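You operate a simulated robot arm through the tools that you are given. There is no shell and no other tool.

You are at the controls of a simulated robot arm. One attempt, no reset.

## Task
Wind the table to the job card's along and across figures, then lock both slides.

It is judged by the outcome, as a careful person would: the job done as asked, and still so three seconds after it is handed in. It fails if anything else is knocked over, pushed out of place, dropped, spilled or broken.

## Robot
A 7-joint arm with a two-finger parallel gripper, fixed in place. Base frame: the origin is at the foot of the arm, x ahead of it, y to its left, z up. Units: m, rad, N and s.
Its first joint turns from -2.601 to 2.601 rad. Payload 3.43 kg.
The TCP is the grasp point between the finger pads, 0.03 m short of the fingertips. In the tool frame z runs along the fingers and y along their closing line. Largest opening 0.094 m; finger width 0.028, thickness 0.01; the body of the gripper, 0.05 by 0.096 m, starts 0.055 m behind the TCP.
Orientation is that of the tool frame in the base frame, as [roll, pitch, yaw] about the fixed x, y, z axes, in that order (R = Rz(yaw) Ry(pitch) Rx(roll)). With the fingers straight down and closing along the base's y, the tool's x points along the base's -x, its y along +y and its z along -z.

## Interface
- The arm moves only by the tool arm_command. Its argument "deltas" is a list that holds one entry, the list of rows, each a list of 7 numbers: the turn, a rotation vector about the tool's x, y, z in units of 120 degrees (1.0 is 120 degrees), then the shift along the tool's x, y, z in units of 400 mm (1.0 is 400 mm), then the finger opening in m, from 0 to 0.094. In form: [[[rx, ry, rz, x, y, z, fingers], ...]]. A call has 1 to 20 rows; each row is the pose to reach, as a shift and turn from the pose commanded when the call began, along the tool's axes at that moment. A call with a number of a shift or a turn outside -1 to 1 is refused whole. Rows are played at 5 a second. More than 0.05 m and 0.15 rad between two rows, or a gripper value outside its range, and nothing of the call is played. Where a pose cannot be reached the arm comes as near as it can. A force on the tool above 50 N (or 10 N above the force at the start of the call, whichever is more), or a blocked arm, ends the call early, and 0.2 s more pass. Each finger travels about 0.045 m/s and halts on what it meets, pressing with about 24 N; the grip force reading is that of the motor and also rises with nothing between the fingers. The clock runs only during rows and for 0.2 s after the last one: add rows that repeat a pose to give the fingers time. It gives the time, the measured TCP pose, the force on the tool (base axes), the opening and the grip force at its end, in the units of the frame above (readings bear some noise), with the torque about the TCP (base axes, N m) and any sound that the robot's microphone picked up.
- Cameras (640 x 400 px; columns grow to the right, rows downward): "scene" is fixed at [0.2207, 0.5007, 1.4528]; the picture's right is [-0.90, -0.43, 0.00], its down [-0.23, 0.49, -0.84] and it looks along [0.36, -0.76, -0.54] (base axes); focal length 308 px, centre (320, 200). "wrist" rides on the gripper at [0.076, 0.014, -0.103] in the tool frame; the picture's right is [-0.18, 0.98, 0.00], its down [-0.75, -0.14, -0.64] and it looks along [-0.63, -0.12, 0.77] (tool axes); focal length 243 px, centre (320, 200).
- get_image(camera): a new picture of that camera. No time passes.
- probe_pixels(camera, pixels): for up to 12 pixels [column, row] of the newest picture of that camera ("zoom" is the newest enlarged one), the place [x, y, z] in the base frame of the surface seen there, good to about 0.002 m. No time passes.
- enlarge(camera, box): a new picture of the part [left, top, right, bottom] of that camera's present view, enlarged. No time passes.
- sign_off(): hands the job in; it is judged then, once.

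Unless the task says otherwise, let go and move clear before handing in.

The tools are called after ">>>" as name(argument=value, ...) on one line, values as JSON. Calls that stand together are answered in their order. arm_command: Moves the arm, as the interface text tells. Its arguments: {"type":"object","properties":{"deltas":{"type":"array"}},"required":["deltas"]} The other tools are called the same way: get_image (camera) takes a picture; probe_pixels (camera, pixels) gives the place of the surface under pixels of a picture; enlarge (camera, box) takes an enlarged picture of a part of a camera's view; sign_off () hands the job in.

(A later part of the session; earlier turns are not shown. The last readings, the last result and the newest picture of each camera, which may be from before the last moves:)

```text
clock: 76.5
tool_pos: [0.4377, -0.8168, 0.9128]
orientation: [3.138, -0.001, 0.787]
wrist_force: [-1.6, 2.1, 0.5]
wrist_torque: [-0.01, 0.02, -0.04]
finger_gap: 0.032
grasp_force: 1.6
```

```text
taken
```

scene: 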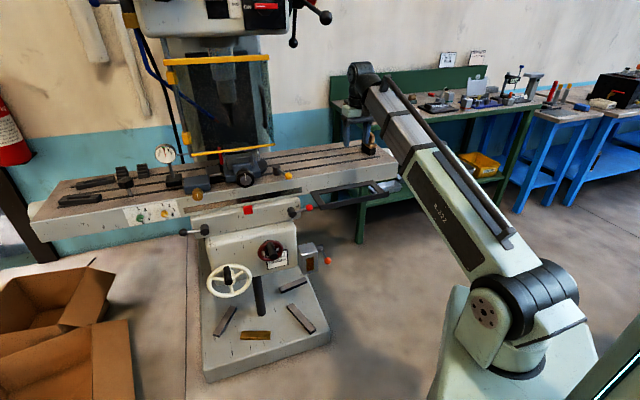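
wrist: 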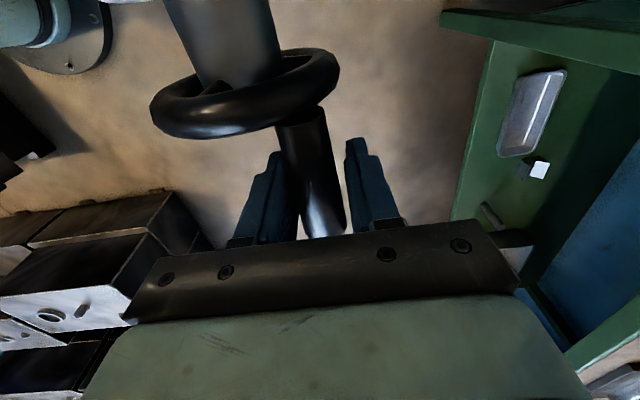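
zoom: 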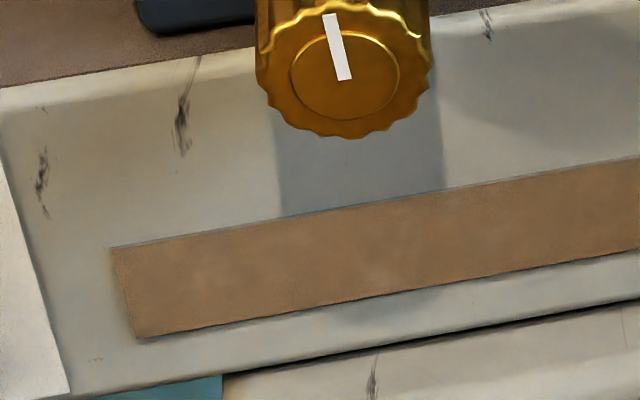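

The table shifted left by ~6 px at 16× (≈1.2 mm), so the wheel drives it as expected at 10 mm/turn. I'll leave and check the DRO for the sign, returning the way I came.

>>> arm_command(deltas=[[[0, 0, 0, 0, 0, 0, 0.06], [0, 0, 0, 0, 0, -0.105, 0.06], [0, 0, 0, 0, 0, -0.21, 0.06], [0, 0, 0, 0, 0, -0.315, 0.06], [0, 0, 0, 0, 0, -0.4175, 0.06], [0, 0, 0, 0, -0.117, -0.4175, 0.06], [0, 0, 0, 0, -0.234, -0.4175, 0.06], [0, 0, 0, 0, -0.351, -0.4175, 0.06], [0, 0, 0, 0, -0.4675, -0.4175, 0.06], [0, 0, -0.068, 0.0745, -0.4675, -0.4175, 0.06], [0, 0, -0.136, 0.149, -0.4675, -0.4175, 0.05], [0, 0, -0.2045, 0.2236, -0.4675, -0.4175, 0.03], [0, 0, -0.2727, 0.298, -0.4675, -0.4175, 0.02], [0, 0, -0.341, 0.3727, -0.4675, -0.4175, 0.0], [0, 0, -0.409, 0.447, -0.4675, -0.4175, 0.0], [0, 0, -0.477, 0.5218, -0.4675, -0.4175, 0.0], [0, 0, -0.5455, 0.596, -0.4675, -0.4175, 0.0], [0, 0, -0.6136, 0.671, -0.4675, -0.4175, 0.0], [0, 0, -0.682, 0.7455, -0.4675, -0.4175, 0.0], [0, 0, -0.75, 0.82, -0.4675, -0.4175, 0.0]]])

```text
clock: 80.7
tool_pos: [0.5371, -0.4528, 1.0796]
orientation: [-3.141, 0.003, 2.358]
wrist_force: [0.1, 0.5, 0.0]
wrist_torque: [0.03, 0.02, -0.01]
finger_gap: 0.0
grasp_force: 23.8
```

>>> arm_command(deltas=[[[0, 0, 0, 0.0404, 0.0873, 0.0177, 0.0], [0, 0, 0, 0.0809, 0.1746, 0.0354, 0.0], [0, 0, 0, 0.1213, 0.2619, 0.0531, 0.0], [0, 0, 0, 0.1617, 0.3491, 0.0709, 0.0], [0, 0, 0, 0.2021, 0.4364, 0.0886, 0.0], [0, 0, 0, 0.2426, 0.5237, 0.1063, 0.0], [0, 0, 0, 0.283, 0.611, 0.124, 0.0], [0, -0.0625, 0, 0.3133, 0.6582, 0.1334, 0.0], [0, -0.125, 0, 0.3435, 0.7054, 0.1428, 0.0], [0, -0.1875, 0, 0.3738, 0.7526, 0.1521, 0.0], [0, -0.25, 0, 0.404, 0.7998, 0.1615, 0.0], [0, -0.3125, 0, 0.4343, 0.8469, 0.1709, 0.0], [0, -0.375, 0, 0.4645, 0.8941, 0.1803, 0.0], [0, -0.4375, 0, 0.4948, 0.9413, 0.1896, 0.0], [0, -0.5, 0, 0.525, 0.9885, 0.199, 0.0]]])

```text
clock: 83.9
tool_pos: [0.6669, -0.0228, 1.002]
orientation: [3.137, 1.052, 2.357]
wrist_force: [0.4, 0.4, 0.0]
wrist_torque: [-0.01, -0.01, -0.03]
finger_gap: 0.0
grasp_force: 24.5
```

>>> arm_command(deltas=[[[0, -0.059, 0, -0.043, 0.0342, -0.0489, 0.0], [0, -0.118, 0, -0.086, 0.0683, -0.0979, 0.0], [0, -0.178, 0, -0.129, 0.1025, -0.1468, 0.0], [0, -0.237, 0, -0.172, 0.1367, -0.1958, 0.0], [0, -0.296, 0, -0.215, 0.1708, -0.2447, 0.0], [0, -0.355, 0, -0.258, 0.205, -0.2937, 0.0], [0, -0.415, 0, -0.301, 0.2392, -0.3426, 0.0], [0, -0.474, 0, -0.344, 0.2733, -0.3916, 0.0], [0, -0.533, 0, -0.387, 0.3075, -0.4405, 0.0]]])

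>>> get_image(camera="wrist")

>>> enlarge(camera="wrist", box=[350, 90, 470, 180])

```text
clock: 85.9
tool_pos: [0.701, 0.1173, 1.2223]
orientation: [0.0, 0.972, -0.786]
wrist_force: [0.9, 0.4, -0.8]
wrist_torque: [0.02, 0.02, 0.02]
finger_gap: 0.0001
grasp_force: 23.8
```

```text
taken
```

wrist: 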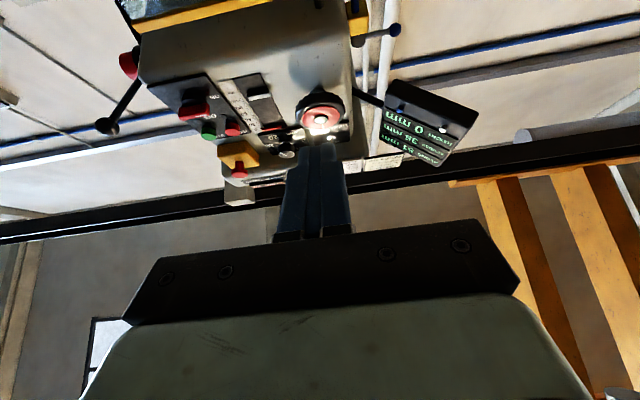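

```text
4.44 times, centred on (410, 135) of wrist
```

zoom: 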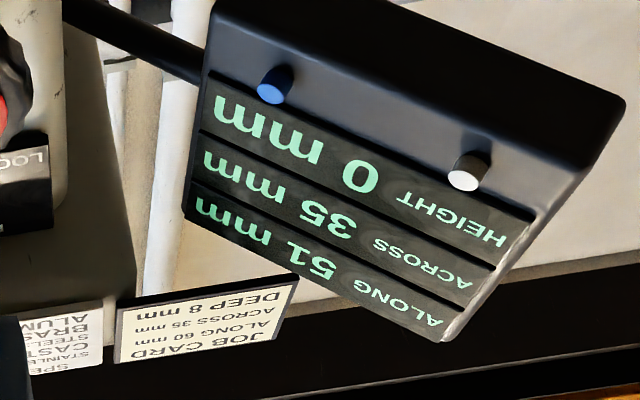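

The DRO reads ALONG 51, ACROSS 35, HEIGHT 0 — across is right, and clockwise on the black wheel increases along. I'll head back to the black wheel for the remaining ~315°.

>>> arm_command(deltas=[[[0, 0.059, 0, 0.0623, -0.0342, -0.0173, 0.0], [0, 0.118, 0, 0.1246, -0.0684, -0.0346, 0.0], [0, 0.178, 0, 0.1869, -0.1027, -0.0518, 0.0], [0, 0.237, 0, 0.2492, -0.1369, -0.0691, 0.0], [0, 0.296, 0, 0.3115, -0.1711, -0.0864, 0.0], [0, 0.355, 0, 0.3738, -0.2053, -0.1037, 0.0], [0, 0.415, 0, 0.4361, -0.2396, -0.1209, 0.0], [0, 0.474, 0, 0.4984, -0.2738, -0.1382, 0.0], [0, 0.533, 0, 0.5607, -0.308, -0.1555, 0.0]]])

>>> arm_command(deltas=[[[0, 0.0628, 0, -0.023, -0.0473, 0.0226, 0.02], [0, 0.1256, 0, -0.046, -0.0945, 0.0451, 0.04], [0, 0.1883, 0, -0.069, -0.1418, 0.0677, 0.07], [0, 0.2511, 0, -0.092, -0.189, 0.0903, 0.07], [0, 0.3139, 0, -0.115, -0.2363, 0.1128, 0.07], [0, 0.3767, 0, -0.138, -0.2835, 0.1354, 0.07], [0, 0.4395, 0, -0.161, -0.3308, 0.1579, 0.07], [0, 0.5023, 0, -0.184, -0.378, 0.1805, 0.07]]])

```text
clock: 87.9
tool_pos: [0.6665, -0.0225, 1.0021]
orientation: [3.141, 1.05, 2.355]
wrist_force: [0.1, 0.1, -0.5]
wrist_torque: [0.02, 0.01, 0.02]
finger_gap: 0.0
grasp_force: 24.3
```

```text
clock: 89.7
tool_pos: [0.6299, -0.2004, 1.029]
orientation: [-3.141, -0.004, 2.357]
wrist_force: [0.1, -0.5, -0.3]
wrist_torque: [-0.03, 0.02, 0.01]
finger_gap: 0.0701
grasp_force: 0.0
```

>>> arm_command(deltas=[[[0, 0, 0, -0.0283, -0.0885, -0.0125, 0.07], [0, 0, 0, -0.0566, -0.177, -0.025, 0.07], [0, 0, 0, -0.0849, -0.2655, -0.0375, 0.07], [0, 0, 0, -0.1132, -0.354, -0.05, 0.07], [0, 0, 0, -0.1415, -0.4425, -0.0625, 0.07], [0, 0, 0, -0.1698, -0.531, -0.075, 0.07], [0, 0, 0, -0.1981, -0.6195, -0.0875, 0.07], [0, 0, 0, -0.2264, -0.708, -0.1, 0.07], [0, 0, 0, -0.2547, -0.7965, -0.1125, 0.07], [0, 0, 0, -0.283, -0.885, -0.125, 0.07]]])

>>> arm_command(deltas=[[[0, 0, 0.068, 0, -0.05, 0, 0.07], [0, 0, 0.136, 0, -0.1, 0, 0.07], [0, 0, 0.2045, 0, -0.15, 0, 0.07], [0, 0, 0.2727, 0, -0.2, 0, 0.07], [0, 0, 0.341, 0, -0.25, 0, 0.07], [0, 0, 0.409, 0, -0.3, 0, 0.07], [0, 0, 0.477, 0, -0.35, 0, 0.07], [0, 0, 0.5455, 0, -0.4, 0, 0.07], [0, 0, 0.6136, 0, -0.45, 0, 0.07], [0, 0, 0.682, 0, -0.5, 0, 0.07], [0, 0, 0.75, 0, -0.55, 0, 0.07]]])

>>> get_image(camera="scene")

>>> enlarge(camera="scene", box=[300, 130, 430, 230])

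```text
clock: 91.9
tool_pos: [0.4593, -0.5302, 1.0799]
orientation: [-3.141, 0.0, 2.355]
wrist_force: [-0.3, 0.4, -0.4]
wrist_torque: [0.0, -0.03, 0.02]
finger_gap: 0.07
grasp_force: 0.0
```

```text
clock: 94.3
tool_pos: [0.3043, -0.6861, 1.0778]
orientation: [-3.14, 0.001, 0.783]
wrist_force: [0.2, 0.2, 0.6]
wrist_torque: [-0.02, 0.01, -0.01]
finger_gap: 0.0699
grasp_force: 0.0
```

```text
taken
```

scene: 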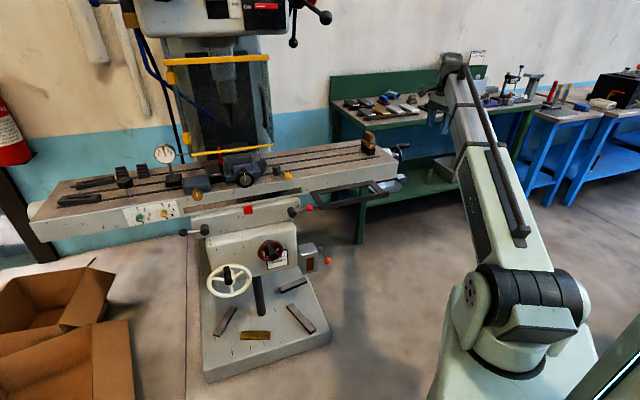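

```text
4.00 times, centred on (365, 180) of scene
```

zoom: 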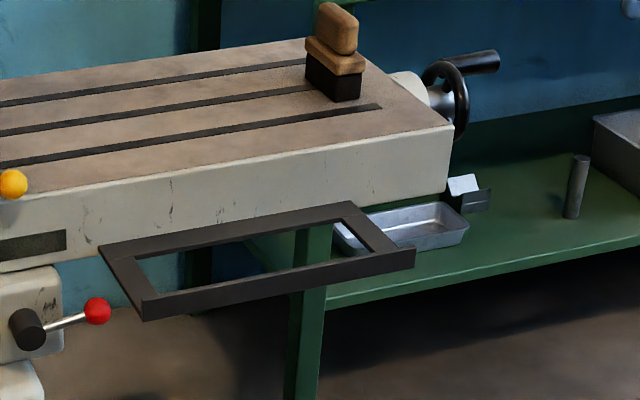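

>>> probe_pixels(camera="zoom", pixels=[[412, 258], [350, 210], [148, 305], [120, 250], [448, 150], [452, 135], [490, 62], [465, 62], [460, 105], [440, 70], [340, 10], [410, 85]])

```text
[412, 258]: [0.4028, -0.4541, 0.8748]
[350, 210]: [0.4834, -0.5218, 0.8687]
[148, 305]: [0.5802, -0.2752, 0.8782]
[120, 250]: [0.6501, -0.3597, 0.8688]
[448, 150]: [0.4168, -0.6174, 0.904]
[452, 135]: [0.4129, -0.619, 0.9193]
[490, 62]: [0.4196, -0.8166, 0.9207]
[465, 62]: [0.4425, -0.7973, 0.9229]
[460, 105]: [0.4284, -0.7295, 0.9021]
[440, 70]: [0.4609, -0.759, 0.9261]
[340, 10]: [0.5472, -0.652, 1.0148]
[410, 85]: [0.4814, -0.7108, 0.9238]
```

The tray frame ends at U −0.036 and the table at U −0.142, so the area is clear. I'll lower and tilt the tool to horizontal, pointing away from the robot, just in front of the handle.

>>> arm_command(deltas=[[[-0.068, 0, 0, 0, 0.017, 0.0375, 0.07], [-0.136, 0, 0, 0, 0.034, 0.075, 0.07], [-0.2045, 0, 0, 0, 0.051, 0.1125, 0.07], [-0.2727, 0, 0, 0, 0.068, 0.15, 0.07], [-0.341, 0, 0, 0, 0.085, 0.1875, 0.07], [-0.409, 0, 0, 0, 0.102, 0.225, 0.07], [-0.477, 0, 0, 0, 0.119, 0.2625, 0.07]]])

>>> get_image(camera="wrist")

```text
clock: 95.9
tool_pos: [0.3375, -0.7203, 0.9745]
orientation: [2.141, 0.001, 0.786]
wrist_force: [-1.2, 0.4, 0.8]
wrist_torque: [-0.01, 0.02, -0.02]
finger_gap: 0.0699
grasp_force: 0.1
```

```text
taken
```

wrist: 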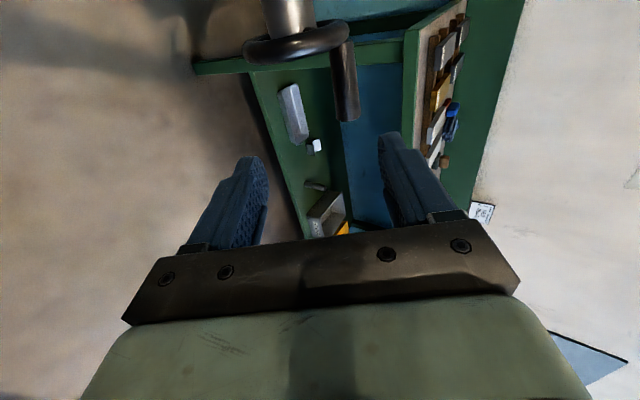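

>>> arm_command(deltas=[[[-0.0544, 0, 0, 0.001, -0.0186, 0.028, 0.07], [-0.1088, 0, 0, 0.003, -0.0372, 0.056, 0.07], [-0.1632, 0, 0, 0.004, -0.0558, 0.084, 0.07], [-0.2176, 0, 0, 0.0055, -0.0744, 0.112, 0.07], [-0.272, 0, 0, 0.007, -0.093, 0.14, 0.07]]])

>>> get_image(camera="wrist")

>>> get_image(camera="scene")

```text
clock: 97.1
tool_pos: [0.3583, -0.7367, 0.9118]
orientation: [1.574, -0.002, 0.783]
wrist_force: [0.2, 0.5, 0.6]
wrist_torque: [0.01, 0.01, 0.0]
finger_gap: 0.0702
grasp_force: 0.0
```

```text
taken
```

wrist: 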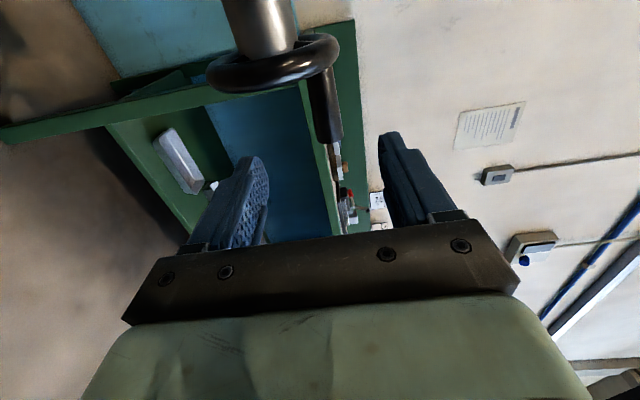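

```text
taken
```

scene: 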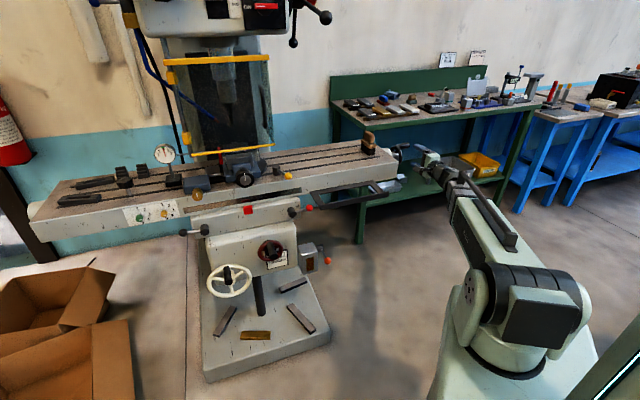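

Horizontal pose reached exactly. I'll probe the handle from here for its centre height.

>>> probe_pixels(camera="wrist", pixels=[[327, 105], [318, 105], [337, 105], [329, 130], [321, 130], [339, 130], [330, 143], [262, 15], [210, 75], [335, 50], [265, 78], [262, 40]])

>>> enlarge(camera="wrist", box=[190, 0, 390, 170])

```text
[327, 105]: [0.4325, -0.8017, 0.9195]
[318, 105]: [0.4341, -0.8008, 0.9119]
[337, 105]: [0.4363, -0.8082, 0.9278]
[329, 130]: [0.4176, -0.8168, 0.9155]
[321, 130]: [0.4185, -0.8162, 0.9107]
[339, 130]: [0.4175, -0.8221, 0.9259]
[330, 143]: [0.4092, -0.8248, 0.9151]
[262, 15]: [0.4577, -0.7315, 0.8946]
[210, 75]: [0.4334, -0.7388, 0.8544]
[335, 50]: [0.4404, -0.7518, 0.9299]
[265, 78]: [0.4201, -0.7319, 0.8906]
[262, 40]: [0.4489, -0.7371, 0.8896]
```

```text
2.35 times, centred on (290, 85) of wrist
```

zoom: 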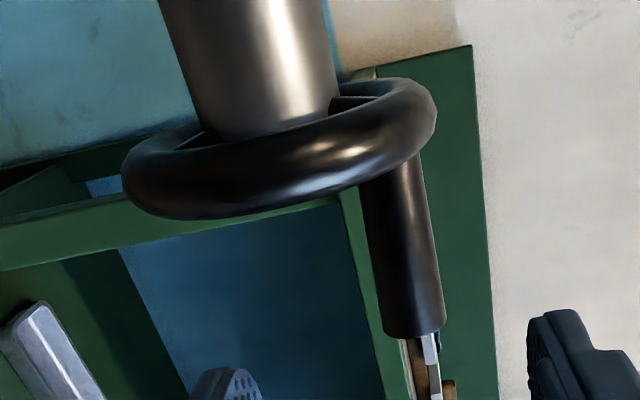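

Handle centre is (N −0.887, z 0.914), i.e. θ≈45°. I'll advance straight onto it and close to the 31 mm cage.

>>> arm_command(deltas=[[[0, 0, 0, 0, 0.003, 0.09, 0.07], [0, 0, 0, 0, 0.0055, 0.18, 0.07], [0, 0, 0, 0, 0.0055, 0.25, 0.07], [0, 0, 0, 0, 0.0055, 0.282, 0.07], [0, 0, 0, 0, 0.0055, 0.282, 0.05], [0, 0, 0, 0, 0.0055, 0.282, 0.031], [0, 0, 0, 0, 0.0055, 0.282, 0.031], [0, 0, 0, 0, 0.0055, 0.282, 0.031]]])

>>> get_image(camera="wrist")

>>> enlarge(camera="scene", box=[340, 110, 480, 210])

```text
clock: 98.9
tool_pos: [0.4385, -0.8165, 0.9156]
orientation: [1.574, 0.001, 0.785]
wrist_force: [0.9, 0.0, 2.4]
wrist_torque: [-0.01, 0.02, 0.03]
finger_gap: 0.0325
grasp_force: 1.2
```

```text
taken
```

wrist: 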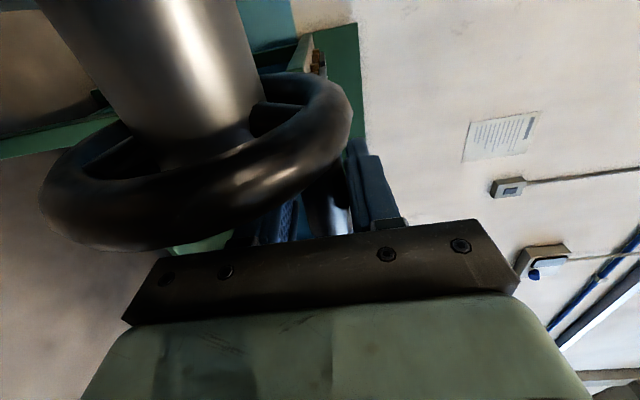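

```text
4.00 times, centred on (410, 160) of scene
```

zoom: 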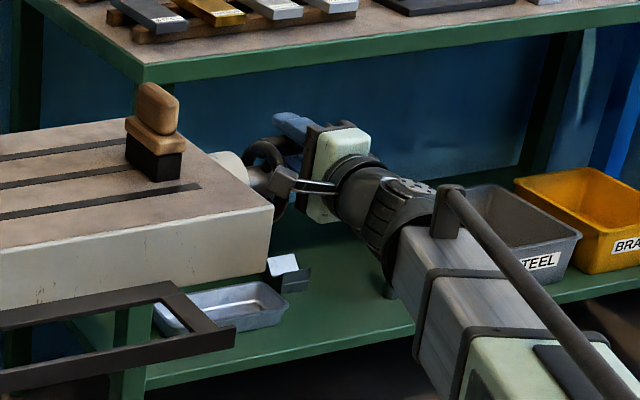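

The cage is around the handle. I'll push it from 45° to 90° with the tool still horizontal and check forces.

>>> arm_command(deltas=[[[0, 0, 0, 0, -0.01, 0.0087, 0.031], [0, 0, 0, 0, -0.0211, 0.0159, 0.031], [0, 0, 0, 0, -0.0331, 0.0215, 0.031], [0, 0, 0, 0, -0.0458, 0.0254, 0.031], [0, 0, 0, 0, -0.0589, 0.0275, 0.031], [0, 0, 0, 0, -0.0672, 0.0278, 0.031]]])

>>> get_image(camera="wrist")

>>> enlarge(camera="scene", box=[340, 110, 480, 210])

```text
clock: 100.3
tool_pos: [0.4457, -0.8236, 0.8876]
orientation: [1.575, 0.0, 0.786]
wrist_force: [1.7, -0.8, 2.7]
wrist_torque: [-0.02, 0.07, 0.01]
finger_gap: 0.0325
grasp_force: 1.1
```

```text
taken
```

wrist: 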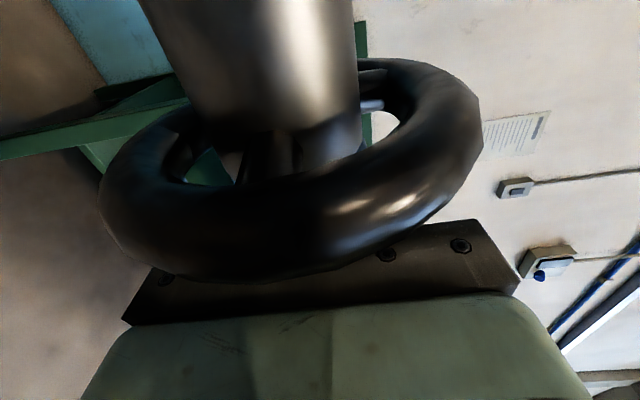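

```text
4.00 times, centred on (410, 160) of scene
```

zoom: 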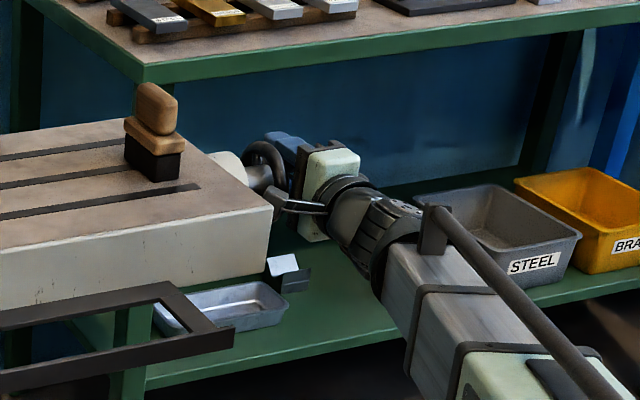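

Only 2.7 N of force; the wheel is at 90°. I'll continue to ~178° while swinging the tool upright to follow the tangent.

>>> arm_command(deltas=[[[0.0667, 0, 0, 0, -0.0132, -0.0009, 0.031], [0.1333, 0, 0, 0, -0.0262, -0.0037, 0.031], [0.2, 0, 0, 0, -0.0386, -0.0082, 0.031], [0.2667, 0, 0, 0, -0.0503, -0.0144, 0.031], [0.3333, 0, 0, 0, -0.0611, -0.0222, 0.031], [0.4, 0, 0, 0, -0.0706, -0.0314, 0.031], [0.4667, 0, 0, 0, -0.0788, -0.0419, 0.031], [0.5333, 0, 0, 0, -0.0854, -0.0534, 0.031], [0.6, 0, 0, 0, -0.0904, -0.0656, 0.031], [0.6667, 0, 0, 0, -0.0936, -0.0785, 0.031], [0.7333, 0, 0, 0, -0.0949, -0.0917, 0.031]]])

>>> get_image(camera="wrist")

>>> enlarge(camera="scene", box=[340, 110, 480, 210])

```text
clock: 102.7
tool_pos: [0.4196, -0.798, 0.849]
orientation: [3.111, -0.001, 0.784]
wrist_force: [3.0, -2.1, -0.7]
wrist_torque: [0.04, -0.02, 0.02]
finger_gap: 0.0332
grasp_force: 2.5
```

```text
taken
```

wrist: 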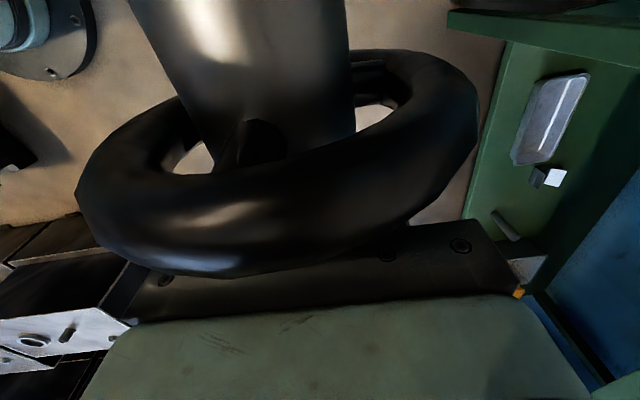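

```text
4.00 times, centred on (410, 160) of scene
```

zoom: 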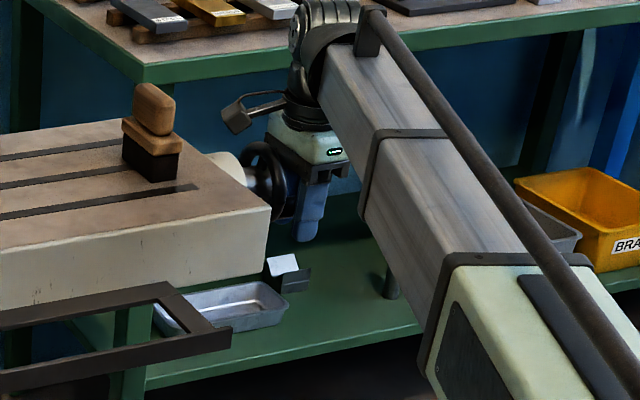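

At 178° with ~3.6 N. I'll push on to 226° with the tool upright.

>>> arm_command(deltas=[[[0, 0, 0, 0, -0.0132, -0.0005, 0.031], [0, 0, 0, 0, -0.0263, -0.0028, 0.031], [0, 0, 0, 0, -0.0389, -0.0069, 0.031], [0, 0, 0, 0, -0.0508, -0.0127, 0.031], [0, 0, 0, 0, -0.0618, -0.0201, 0.031], [0, 0, 0, 0, -0.0717, -0.029, 0.031]]])

>>> get_image(camera="wrist")

>>> enlarge(camera="scene", box=[340, 110, 480, 210])

```text
clock: 104.1
tool_pos: [0.3999, -0.7768, 0.8598]
orientation: [3.111, 0.002, 0.785]
wrist_force: [3.0, -2.3, -1.1]
wrist_torque: [0.05, 0.0, 0.08]
finger_gap: 0.0331
grasp_force: 2.1
```

```text
taken
```

wrist: 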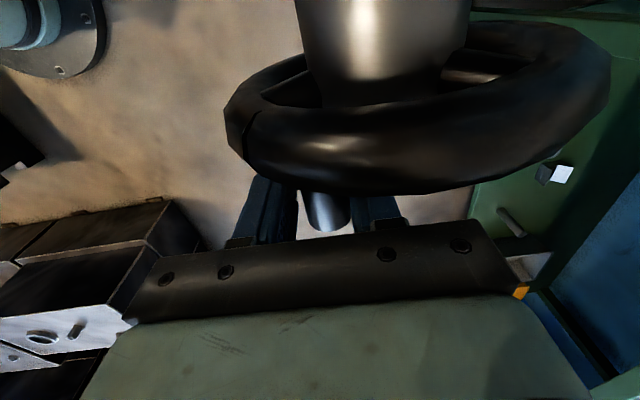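

```text
4.00 times, centred on (410, 160) of scene
```

zoom: 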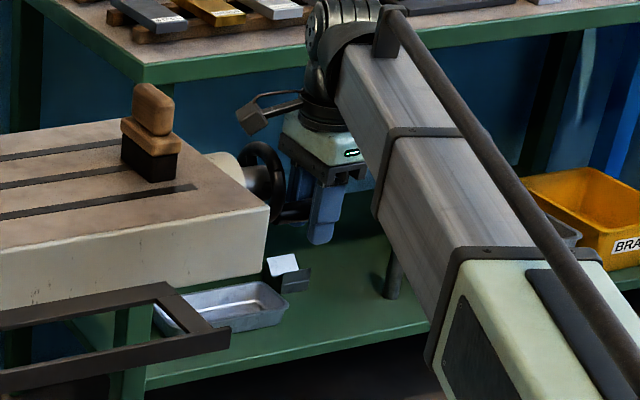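

At about 224°. I'll open the fingers and tilt the tool back to horizontal around the handle.

>>> arm_command(deltas=[[[0, 0, 0, 0, 0, 0, 0.05], [0, 0, 0, 0, 0, 0, 0.07], [0, 0, 0, 0, 0, 0, 0.07], [-0.067, 0, 0, 0, 0, 0, 0.07], [-0.134, 0, 0, 0, 0, 0, 0.07], [-0.2, 0, 0, 0, 0, 0, 0.07], [-0.267, 0, 0, 0, 0, 0, 0.07], [-0.334, 0, 0, 0, 0, 0, 0.07], [-0.4, 0, 0, 0, 0, 0, 0.07], [-0.467, 0, 0, 0, 0, 0, 0.07], [-0.534, 0, 0, 0, 0, 0, 0.07], [-0.6, 0, 0, 0, 0, 0, 0.07], [-0.667, 0, 0, 0, 0, 0, 0.07], [-0.7354, 0, 0, 0, 0, 0, 0.07]]])

>>> get_image(camera="wrist")

>>> enlarge(camera="scene", box=[340, 110, 480, 210])

```text
clock: 107.1
tool_pos: [0.3993, -0.7786, 0.8589]
orientation: [1.571, -0.002, 0.785]
wrist_force: [-0.9, -0.4, -0.8]
wrist_torque: [0.02, 0.0, 0.01]
finger_gap: 0.0699
grasp_force: 0.1
```

```text
taken
```

wrist: 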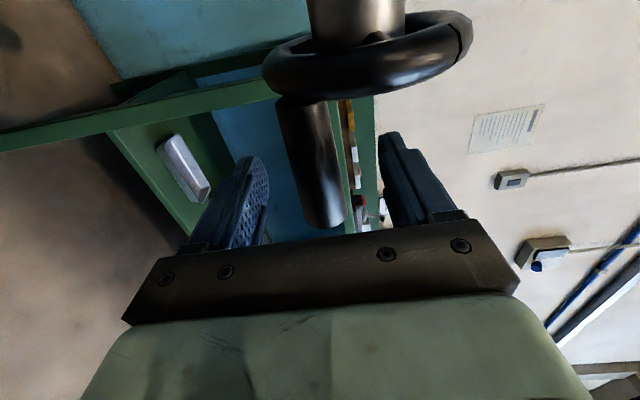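

```text
4.00 times, centred on (410, 160) of scene
```

zoom: 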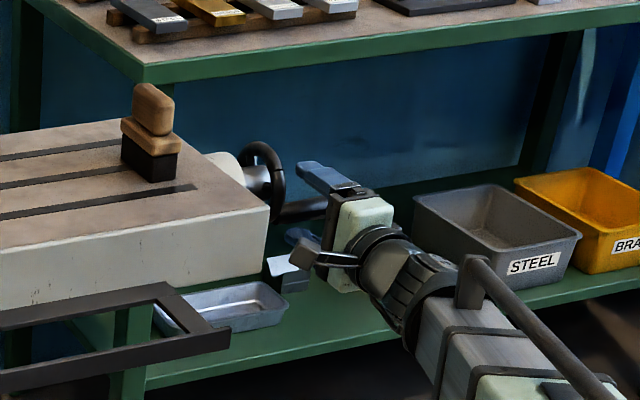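

>>> probe_pixels(camera="wrist", pixels=[[300, 150], [286, 140], [322, 140], [305, 140], [318, 190], [303, 190], [336, 190], [326, 220], [360, 15], [270, 75], [465, 40], [380, 75]])

```text
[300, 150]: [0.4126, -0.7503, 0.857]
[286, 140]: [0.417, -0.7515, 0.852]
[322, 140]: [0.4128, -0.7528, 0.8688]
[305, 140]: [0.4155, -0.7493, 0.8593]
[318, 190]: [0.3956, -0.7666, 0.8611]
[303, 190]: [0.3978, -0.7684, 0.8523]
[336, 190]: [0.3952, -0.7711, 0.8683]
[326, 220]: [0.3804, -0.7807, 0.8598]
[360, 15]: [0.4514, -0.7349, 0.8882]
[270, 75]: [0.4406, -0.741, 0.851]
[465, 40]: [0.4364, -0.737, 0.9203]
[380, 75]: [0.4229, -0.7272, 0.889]
```

The handle centre is (N −0.8365, z 0.860), about 222°; fitting all positions gives a centre (−0.861, 0.887) and R≈0.037. I'll re-centre slightly, close the cage, and push to 270°.

>>> arm_command(deltas=[[[0, 0, 0, 0.01, 0.003, 0.008, 0.05], [0, 0, 0, 0.01, 0.003, 0.008, 0.031], [0, 0, 0, 0.01, 0.003, 0.008, 0.031], [0, 0, 0, 0.01, 0.003, 0.008, 0.031], [0, 0, 0, 0.01, 0.0119, -0.0005, 0.031], [0, 0, 0, 0.01, 0.0223, -0.0081, 0.031], [0, 0, 0, 0.01, 0.0337, -0.0141, 0.031], [0, 0, 0, 0.01, 0.0458, -0.0185, 0.031], [0, 0, 0, 0.01, 0.0584, -0.0212, 0.031], [0, 0, 0, 0.01, 0.0713, -0.0221, 0.031]]])

>>> get_image(camera="wrist")

>>> enlarge(camera="scene", box=[340, 110, 480, 210])

```text
clock: 109.3
tool_pos: [0.3957, -0.769, 0.8888]
orientation: [1.569, 0.0, 0.784]
wrist_force: [-1.0, 0.8, -3.7]
wrist_torque: [0.05, -0.02, -0.02]
finger_gap: 0.033
grasp_force: 1.7
```

```text
taken
```

wrist: 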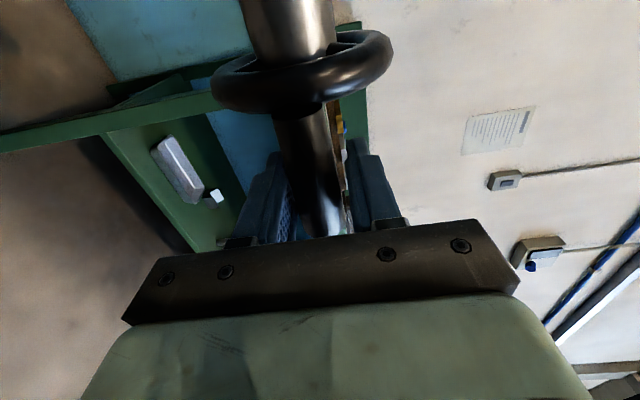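

```text
4.00 times, centred on (410, 160) of scene
```

zoom: 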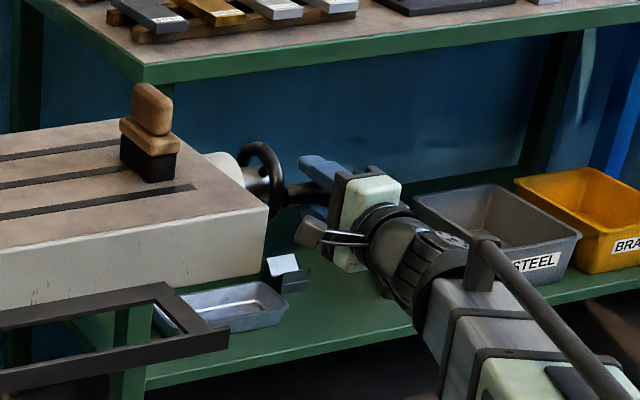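

At 270° with small forces. I'll bring it up to 358° while swinging the tool upright with it.

>>> arm_command(deltas=[[[0.0667, 0, 0, 0, 0.0129, 0.0009, 0.031], [0.1333, 0, 0, 0, 0.0255, 0.0036, 0.031], [0.2, 0, 0, 0, 0.0376, 0.008, 0.031], [0.2667, 0, 0, 0, 0.049, 0.0141, 0.031], [0.3333, 0, 0, 0, 0.0595, 0.0216, 0.031], [0.4, 0, 0, 0, 0.0687, 0.0306, 0.031], [0.4667, 0, 0, 0, 0.0767, 0.0408, 0.031], [0.5333, 0, 0, 0, 0.0831, 0.0519, 0.031], [0.6, 0, 0, 0, 0.088, 0.0639, 0.031], [0.6667, 0, 0, 0, 0.0911, 0.0764, 0.031], [0.7333, 0, 0, 0, 0.0924, 0.0893, 0.031]]])

>>> get_image(camera="wrist")

>>> enlarge(camera="scene", box=[340, 110, 480, 210])

```text
clock: 111.7
tool_pos: [0.4208, -0.794, 0.9255]
orientation: [3.105, 0.0, 0.784]
wrist_force: [-0.1, 1.2, 0.4]
wrist_torque: [-0.01, 0.03, 0.01]
finger_gap: 0.032
grasp_force: 0.9
```

```text
taken
```

wrist: 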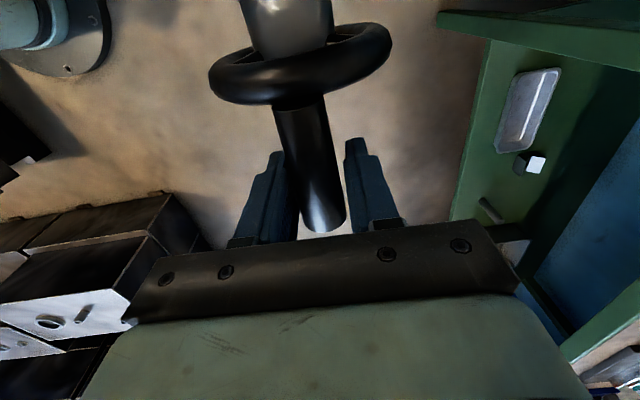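

```text
4.00 times, centred on (410, 160) of scene
```

zoom: 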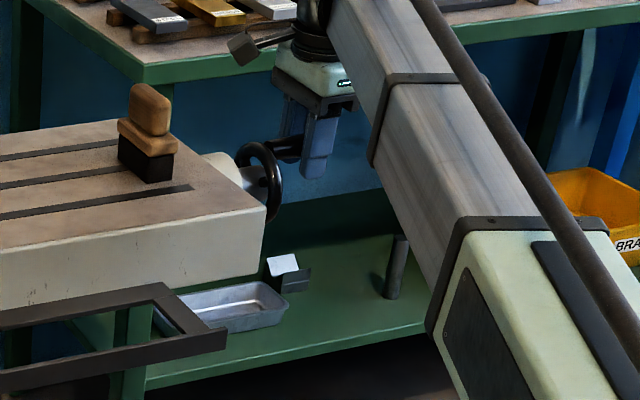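

Close to the top now (N −0.859). I'll straighten the tool, settle at N −0.8604 and grip to centre the handle there.

>>> arm_command(deltas=[[[0.009, 0, 0, 0, 0.002, 0, 0.031], [0.0175, 0, 0, 0, 0.0035, 0, 0.031], [0.0175, 0, 0, 0, 0.0035, 0, 0.026], [0.0175, 0, 0, 0, 0.0035, 0, 0.022], [0.0175, 0, 0, 0, 0.0035, 0, 0.022], [0.0175, 0, 0, 0, 0.0035, 0, 0.022]]])

```text
clock: 113.1
tool_pos: [0.4226, -0.7952, 0.9252]
orientation: [3.141, 0.0, 0.785]
wrist_force: [-3.1, 1.5, 2.7]
wrist_torque: [-0.09, 0.28, -0.04]
finger_gap: 0.0293
grasp_force: 44.7
```

The handle is back at 12 o'clock (N −0.861), one full turn done. I'll release, rise and go check the DRO.

>>> arm_command(deltas=[[[0, 0, 0, 0, 0, 0, 0.05], [0, 0, 0, 0, 0, -0.03, 0.06], [0, 0, 0, 0, 0, -0.15, 0.06], [0, 0, 0, 0, 0, -0.27, 0.06], [0, 0, 0, 0, 0, -0.3875, 0.06], [0, 0, 0, 0, -0.1006, -0.3875, 0.06], [0, 0, 0, 0, -0.2013, -0.3875, 0.06], [0, 0, 0, 0, -0.3019, -0.3875, 0.06], [0, 0, 0, 0, -0.4025, -0.3875, 0.06], [0, 0, -0.068, 0.0736, -0.4025, -0.3875, 0.06], [0, 0, -0.136, 0.1473, -0.4025, -0.3875, 0.05], [0, 0, -0.2045, 0.2209, -0.4025, -0.3875, 0.03], [0, 0, -0.2727, 0.2945, -0.4025, -0.3875, 0.02], [0, 0, -0.341, 0.3682, -0.4025, -0.3875, 0.0], [0, 0, -0.409, 0.4418, -0.4025, -0.3875, 0.0], [0, 0, -0.477, 0.5155, -0.4025, -0.3875, 0.0], [0, 0, -0.5455, 0.5891, -0.4025, -0.3875, 0.0], [0, 0, -0.6136, 0.6627, -0.4025, -0.3875, 0.0], [0, 0, -0.682, 0.7364, -0.4025, -0.3875, 0.0], [0, 0, -0.75, 0.81, -0.4025, -0.3875, 0.0]]])

```text
clock: 117.3
tool_pos: [0.5374, -0.4505, 1.0811]
orientation: [3.14, 0.0, 2.359]
wrist_force: [0.6, -0.2, 0.2]
wrist_torque: [-0.01, 0.0, 0.0]
finger_gap: 0.0004
grasp_force: 24.0
```

>>> arm_command(deltas=[[[0, 0, 0, 0.0404, 0.0873, 0.0177, 0.0], [0, 0, 0, 0.0809, 0.1746, 0.0354, 0.0], [0, 0, 0, 0.1213, 0.2619, 0.0531, 0.0], [0, 0, 0, 0.1617, 0.3491, 0.0709, 0.0], [0, 0, 0, 0.2021, 0.4364, 0.0886, 0.0], [0, 0, 0, 0.2426, 0.5237, 0.1063, 0.0], [0, 0, 0, 0.283, 0.611, 0.124, 0.0], [0, -0.0625, 0, 0.3133, 0.6582, 0.1334, 0.0], [0, -0.125, 0, 0.3435, 0.7054, 0.1428, 0.0], [0, -0.1875, 0, 0.3738, 0.7526, 0.1521, 0.0], [0, -0.25, 0, 0.404, 0.7998, 0.1615, 0.0], [0, -0.3125, 0, 0.4343, 0.8469, 0.1709, 0.0], [0, -0.375, 0, 0.4645, 0.8941, 0.1803, 0.0], [0, -0.4375, 0, 0.4948, 0.9413, 0.1896, 0.0], [0, -0.5, 0, 0.525, 0.9885, 0.199, 0.0]]])

>>> arm_command(deltas=[[[0, -0.059, 0, -0.043, 0.0342, -0.0489, 0.0], [0, -0.118, 0, -0.086, 0.0683, -0.0979, 0.0], [0, -0.178, 0, -0.129, 0.1025, -0.1468, 0.0], [0, -0.237, 0, -0.172, 0.1367, -0.1958, 0.0], [0, -0.296, 0, -0.215, 0.1708, -0.2447, 0.0], [0, -0.355, 0, -0.258, 0.205, -0.2937, 0.0], [0, -0.415, 0, -0.301, 0.2392, -0.3426, 0.0], [0, -0.474, 0, -0.344, 0.2733, -0.3916, 0.0], [0, -0.533, 0, -0.387, 0.3075, -0.4405, 0.0]]])

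>>> get_image(camera="wrist")

>>> enlarge(camera="wrist", box=[350, 90, 470, 180])

```text
clock: 120.5
tool_pos: [0.669, -0.0252, 1.0007]
orientation: [3.138, 1.049, 2.353]
wrist_force: [0.4, 1.1, 1.0]
wrist_torque: [0.01, -0.01, -0.03]
finger_gap: 0.0
grasp_force: 24.0
```

```text
clock: 122.5
tool_pos: [0.7038, 0.1158, 1.2249]
orientation: [0.0, 0.978, -0.785]
wrist_force: [0.1, -0.2, 0.3]
wrist_torque: [-0.01, -0.01, -0.04]
finger_gap: 0.0001
grasp_force: 23.7
```

```text
taken
```

wrist: 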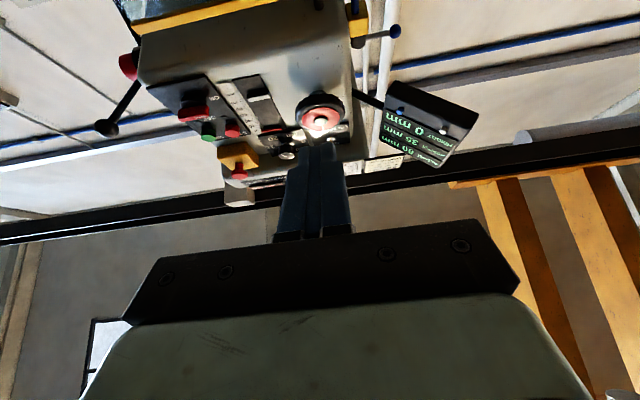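

```text
4.44 times, centred on (410, 135) of wrist
```

zoom: 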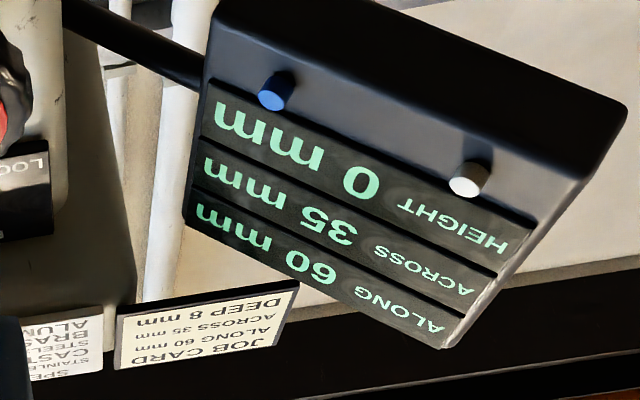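

The DRO now reads ALONG 60, ACROSS 35, HEIGHT 0 — matching the card. Next are the locks; I'll go down and look closely at the two saddle levers.

>>> arm_command(deltas=[[[0, 0.059, 0, 0.0623, -0.0342, -0.0173, 0.0], [0, 0.118, 0, 0.1246, -0.0684, -0.0346, 0.0], [0, 0.178, 0, 0.1869, -0.1027, -0.0518, 0.0], [0, 0.237, 0, 0.2492, -0.1369, -0.0691, 0.0], [0, 0.296, 0, 0.3115, -0.1711, -0.0864, 0.0], [0, 0.355, 0, 0.3738, -0.2053, -0.1037, 0.0], [0, 0.415, 0, 0.4361, -0.2396, -0.1209, 0.0], [0, 0.474, 0, 0.4984, -0.2738, -0.1382, 0.0], [0, 0.533, 0, 0.5607, -0.308, -0.1555, 0.0]]])

>>> get_image(camera="wrist")

>>> enlarge(camera="scene", box=[280, 190, 320, 220])

>>> enlarge(camera="scene", box=[172, 215, 220, 248])

```text
clock: 124.5
tool_pos: [0.6673, -0.0233, 1.0031]
orientation: [3.139, 1.044, 2.356]
wrist_force: [0.0, -0.9, 0.2]
wrist_torque: [-0.01, 0.0, 0.03]
finger_gap: 0.0002
grasp_force: 23.9
```

```text
taken
```

wrist: 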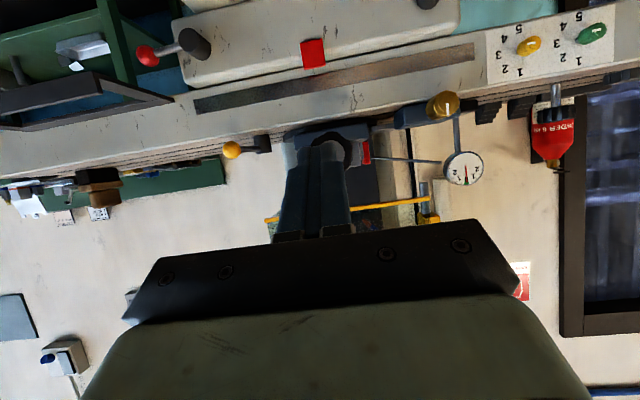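

```text
13.33 times, centred on (300, 205) of scene
```

zoom: 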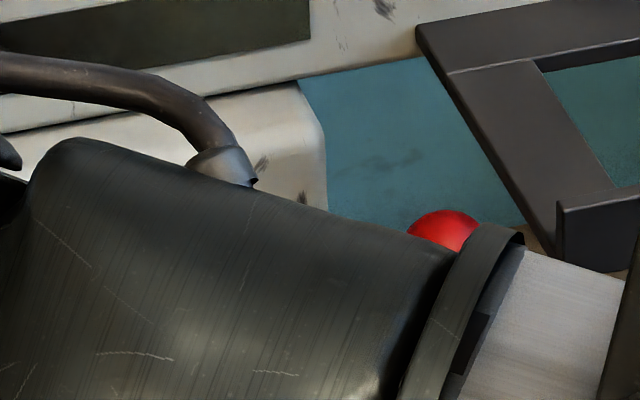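

```text
12.12 times, centred on (196, 232) of scene
```

zoom: 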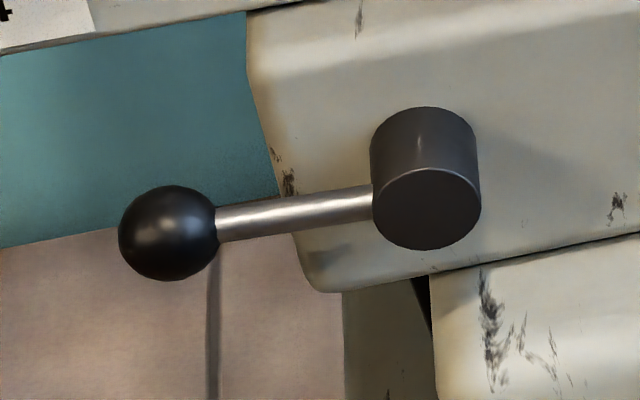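

There are no lock/free labels. I'll probe the black lever's geometry here, then the red from the wrist view.

>>> probe_pixels(camera="zoom", pixels=[[165, 232], [130, 232], [205, 232], [165, 195], [165, 272], [290, 210], [350, 205], [427, 208], [380, 210], [475, 205], [425, 172], [425, 245]])

>>> enlarge(camera="wrist", box=[120, 10, 240, 90])

>>> probe_pixels(camera="wrist", pixels=[[146, 55], [138, 55], [154, 55], [146, 47], [146, 62], [165, 49], [175, 46], [194, 43], [186, 40], [208, 48], [195, 34], [200, 55]])

```text
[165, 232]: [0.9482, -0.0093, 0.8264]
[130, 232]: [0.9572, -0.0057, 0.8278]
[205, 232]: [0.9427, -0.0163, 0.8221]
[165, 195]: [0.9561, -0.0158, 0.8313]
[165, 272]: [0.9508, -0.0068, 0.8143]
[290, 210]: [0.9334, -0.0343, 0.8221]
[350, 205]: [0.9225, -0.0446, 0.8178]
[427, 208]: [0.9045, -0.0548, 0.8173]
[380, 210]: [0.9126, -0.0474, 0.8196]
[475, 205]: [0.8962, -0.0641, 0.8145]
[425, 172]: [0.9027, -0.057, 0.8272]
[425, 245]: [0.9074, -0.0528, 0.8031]
```

```text
5.00 times, centred on (180, 50) of wrist
```

zoom: 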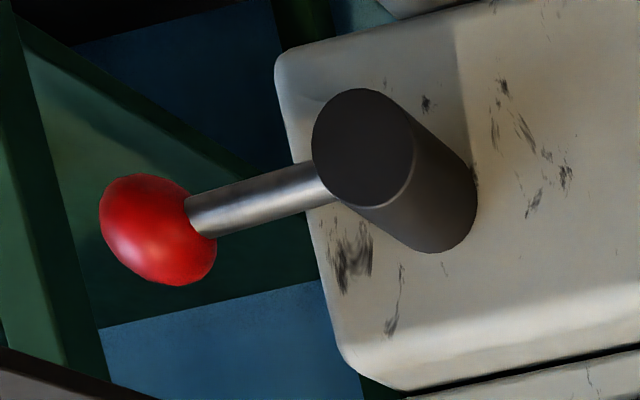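

```text
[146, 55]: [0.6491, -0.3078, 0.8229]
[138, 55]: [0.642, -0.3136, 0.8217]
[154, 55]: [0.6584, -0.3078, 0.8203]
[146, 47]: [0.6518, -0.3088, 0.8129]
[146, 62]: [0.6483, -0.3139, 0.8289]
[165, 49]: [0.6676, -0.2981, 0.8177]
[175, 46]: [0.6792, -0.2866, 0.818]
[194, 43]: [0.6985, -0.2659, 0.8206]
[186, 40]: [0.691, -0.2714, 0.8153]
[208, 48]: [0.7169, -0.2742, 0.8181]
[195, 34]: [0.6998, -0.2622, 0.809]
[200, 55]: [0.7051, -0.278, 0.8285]
```

Both levers are horizontal: red hub at (U 0.305, z 0.8155) with its ball at U 0.24, black hub at (U 0.600, z 0.8155) with its ball at U 0.666, arm ≈65 mm, N≈−0.688. I'll bring the closed fingers above the red lever's rod with the tool tilted 45°, avoiding the tray frame and yellow lever.

>>> arm_command(deltas=[[[0, 0.031, 0, -0.0226, -0.0096, 0.0675, 0.0], [0, 0.062, 0, -0.0453, -0.0193, 0.135, 0.0], [0, 0.0925, 0, -0.0679, -0.0289, 0.2025, 0.0], [0, 0.1233, 0, -0.0905, -0.0385, 0.27, 0.0]]])

>>> arm_command(deltas=[[[0, 0, 0, -0.0212, -0.089, 0.007, 0.0], [0, 0, 0, -0.0424, -0.178, 0.014, 0.0], [0, 0, 0, -0.0636, -0.267, 0.021, 0.0], [0, 0, 0, -0.0848, -0.356, 0.028, 0.0], [0, 0, 0, -0.106, -0.445, 0.035, 0.0], [0, 0, -0.068, -0.106, -0.445, 0.035, 0.0], [0, 0, -0.136, -0.106, -0.445, 0.035, 0.0], [0, 0, -0.2045, -0.106, -0.445, 0.035, 0.0], [0, 0, -0.2727, -0.106, -0.445, 0.035, 0.0], [0, 0, -0.341, -0.106, -0.445, 0.035, 0.0], [0, 0, -0.409, -0.106, -0.445, 0.035, 0.0], [0, 0, -0.477, -0.106, -0.445, 0.035, 0.0], [0, 0, -0.5455, -0.106, -0.445, 0.035, 0.0], [0, 0, -0.6136, -0.106, -0.445, 0.035, 0.0], [0, 0, -0.682, -0.106, -0.445, 0.035, 0.0], [0, 0, -0.75, -0.106, -0.445, 0.035, 0.0]]])

>>> get_image(camera="wrist")

>>> get_image(camera="scene")

```text
clock: 125.5
tool_pos: [0.7352, -0.113, 0.9799]
orientation: [-3.141, 0.787, 2.357]
wrist_force: [-0.1, 0.0, -0.1]
wrist_torque: [-0.02, -0.05, 0.03]
finger_gap: 0.0
grasp_force: 24.0
```

```text
clock: 128.9
tool_pos: [0.6379, -0.2673, 1.0016]
orientation: [-2.354, 0.0, -2.354]
wrist_force: [0.2, -0.7, 0.4]
wrist_torque: [0.0, -0.02, -0.01]
finger_gap: 0.0
grasp_force: 23.9
```

```text
taken
```

wrist: 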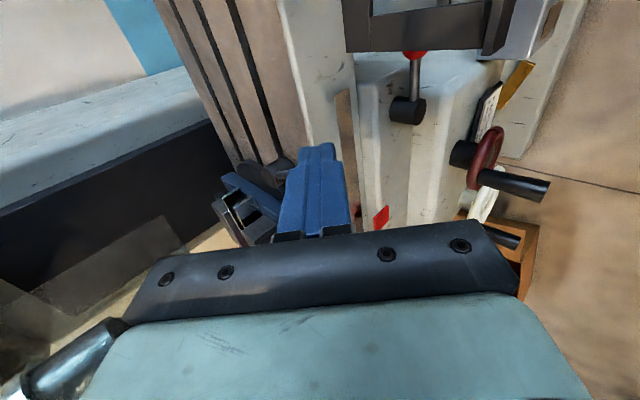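

```text
taken
```

scene: 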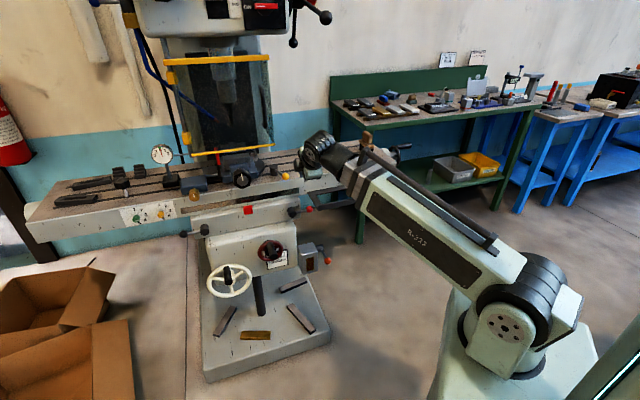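

I'll zoom on the red lever and probe the tray frame's nearest edge, which is close to the ball.

>>> enlarge(camera="wrist", box=[330, 0, 520, 150])

>>> probe_pixels(camera="wrist", pixels=[[350, 48], [420, 46], [480, 44], [490, 50], [350, 10], [412, 80], [407, 105], [415, 57], [418, 66], [380, 25], [500, 5], [407, 118]])

```text
2.67 times, centred on (425, 75) of wrist
```

zoom: 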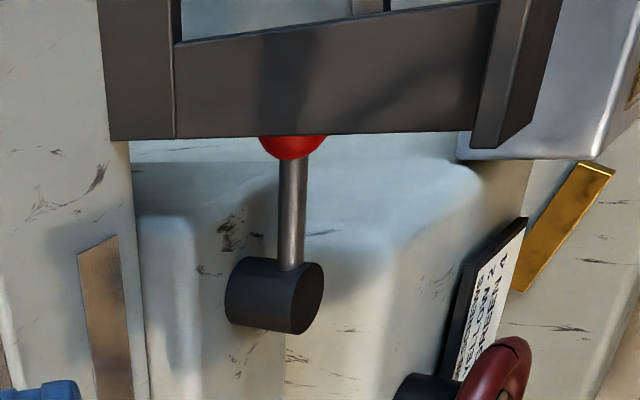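

```text
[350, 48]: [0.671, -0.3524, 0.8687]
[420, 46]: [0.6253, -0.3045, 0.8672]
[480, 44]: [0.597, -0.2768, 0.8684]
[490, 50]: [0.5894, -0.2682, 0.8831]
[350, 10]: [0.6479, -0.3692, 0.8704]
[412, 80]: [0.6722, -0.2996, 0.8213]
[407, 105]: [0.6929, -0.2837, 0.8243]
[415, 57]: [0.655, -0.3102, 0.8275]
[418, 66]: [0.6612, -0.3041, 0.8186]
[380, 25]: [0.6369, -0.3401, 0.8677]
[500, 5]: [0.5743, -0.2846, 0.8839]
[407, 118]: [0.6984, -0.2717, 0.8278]
```

The frame edge is at U≈0.2265, clear of where I'll push (U≈0.266). I'll descend to just above the red lever's rod.

>>> arm_command(deltas=[[[0, 0, 0, -0.0025, 0.0435, 0.0745, 0.0], [0, 0, 0, -0.005, 0.087, 0.149, 0.0], [0, 0, 0, -0.0075, 0.1305, 0.2235, 0.0], [0, 0, 0, -0.01, 0.174, 0.298, 0.0], [0, 0, 0, -0.01, 0.174, 0.298, 0.0]]])

>>> get_image(camera="wrist")

>>> enlarge(camera="scene", box=[260, 170, 340, 240])

```text
clock: 130.1
tool_pos: [0.6673, -0.2892, 0.8665]
orientation: [-2.353, -0.001, -2.356]
wrist_force: [0.2, 0.0, -0.1]
wrist_torque: [0.01, 0.01, -0.01]
finger_gap: 0.0
grasp_force: 24.3
```

```text
taken
```

wrist: 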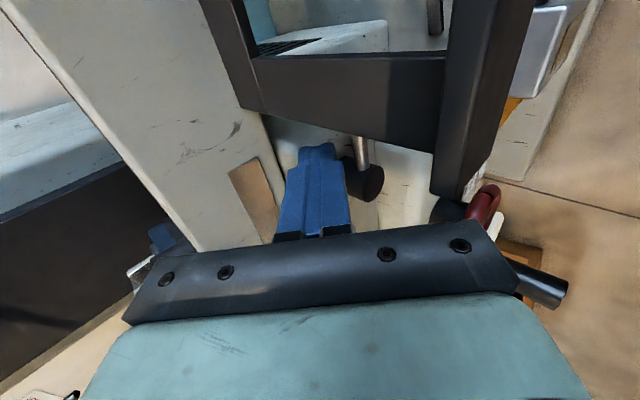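

```text
5.71 times, centred on (300, 205) of scene
```

zoom: 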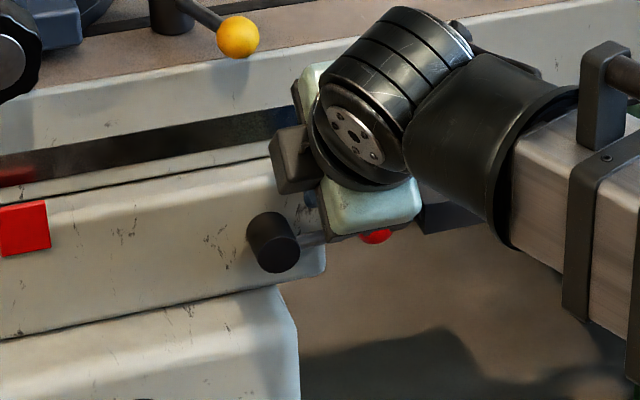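

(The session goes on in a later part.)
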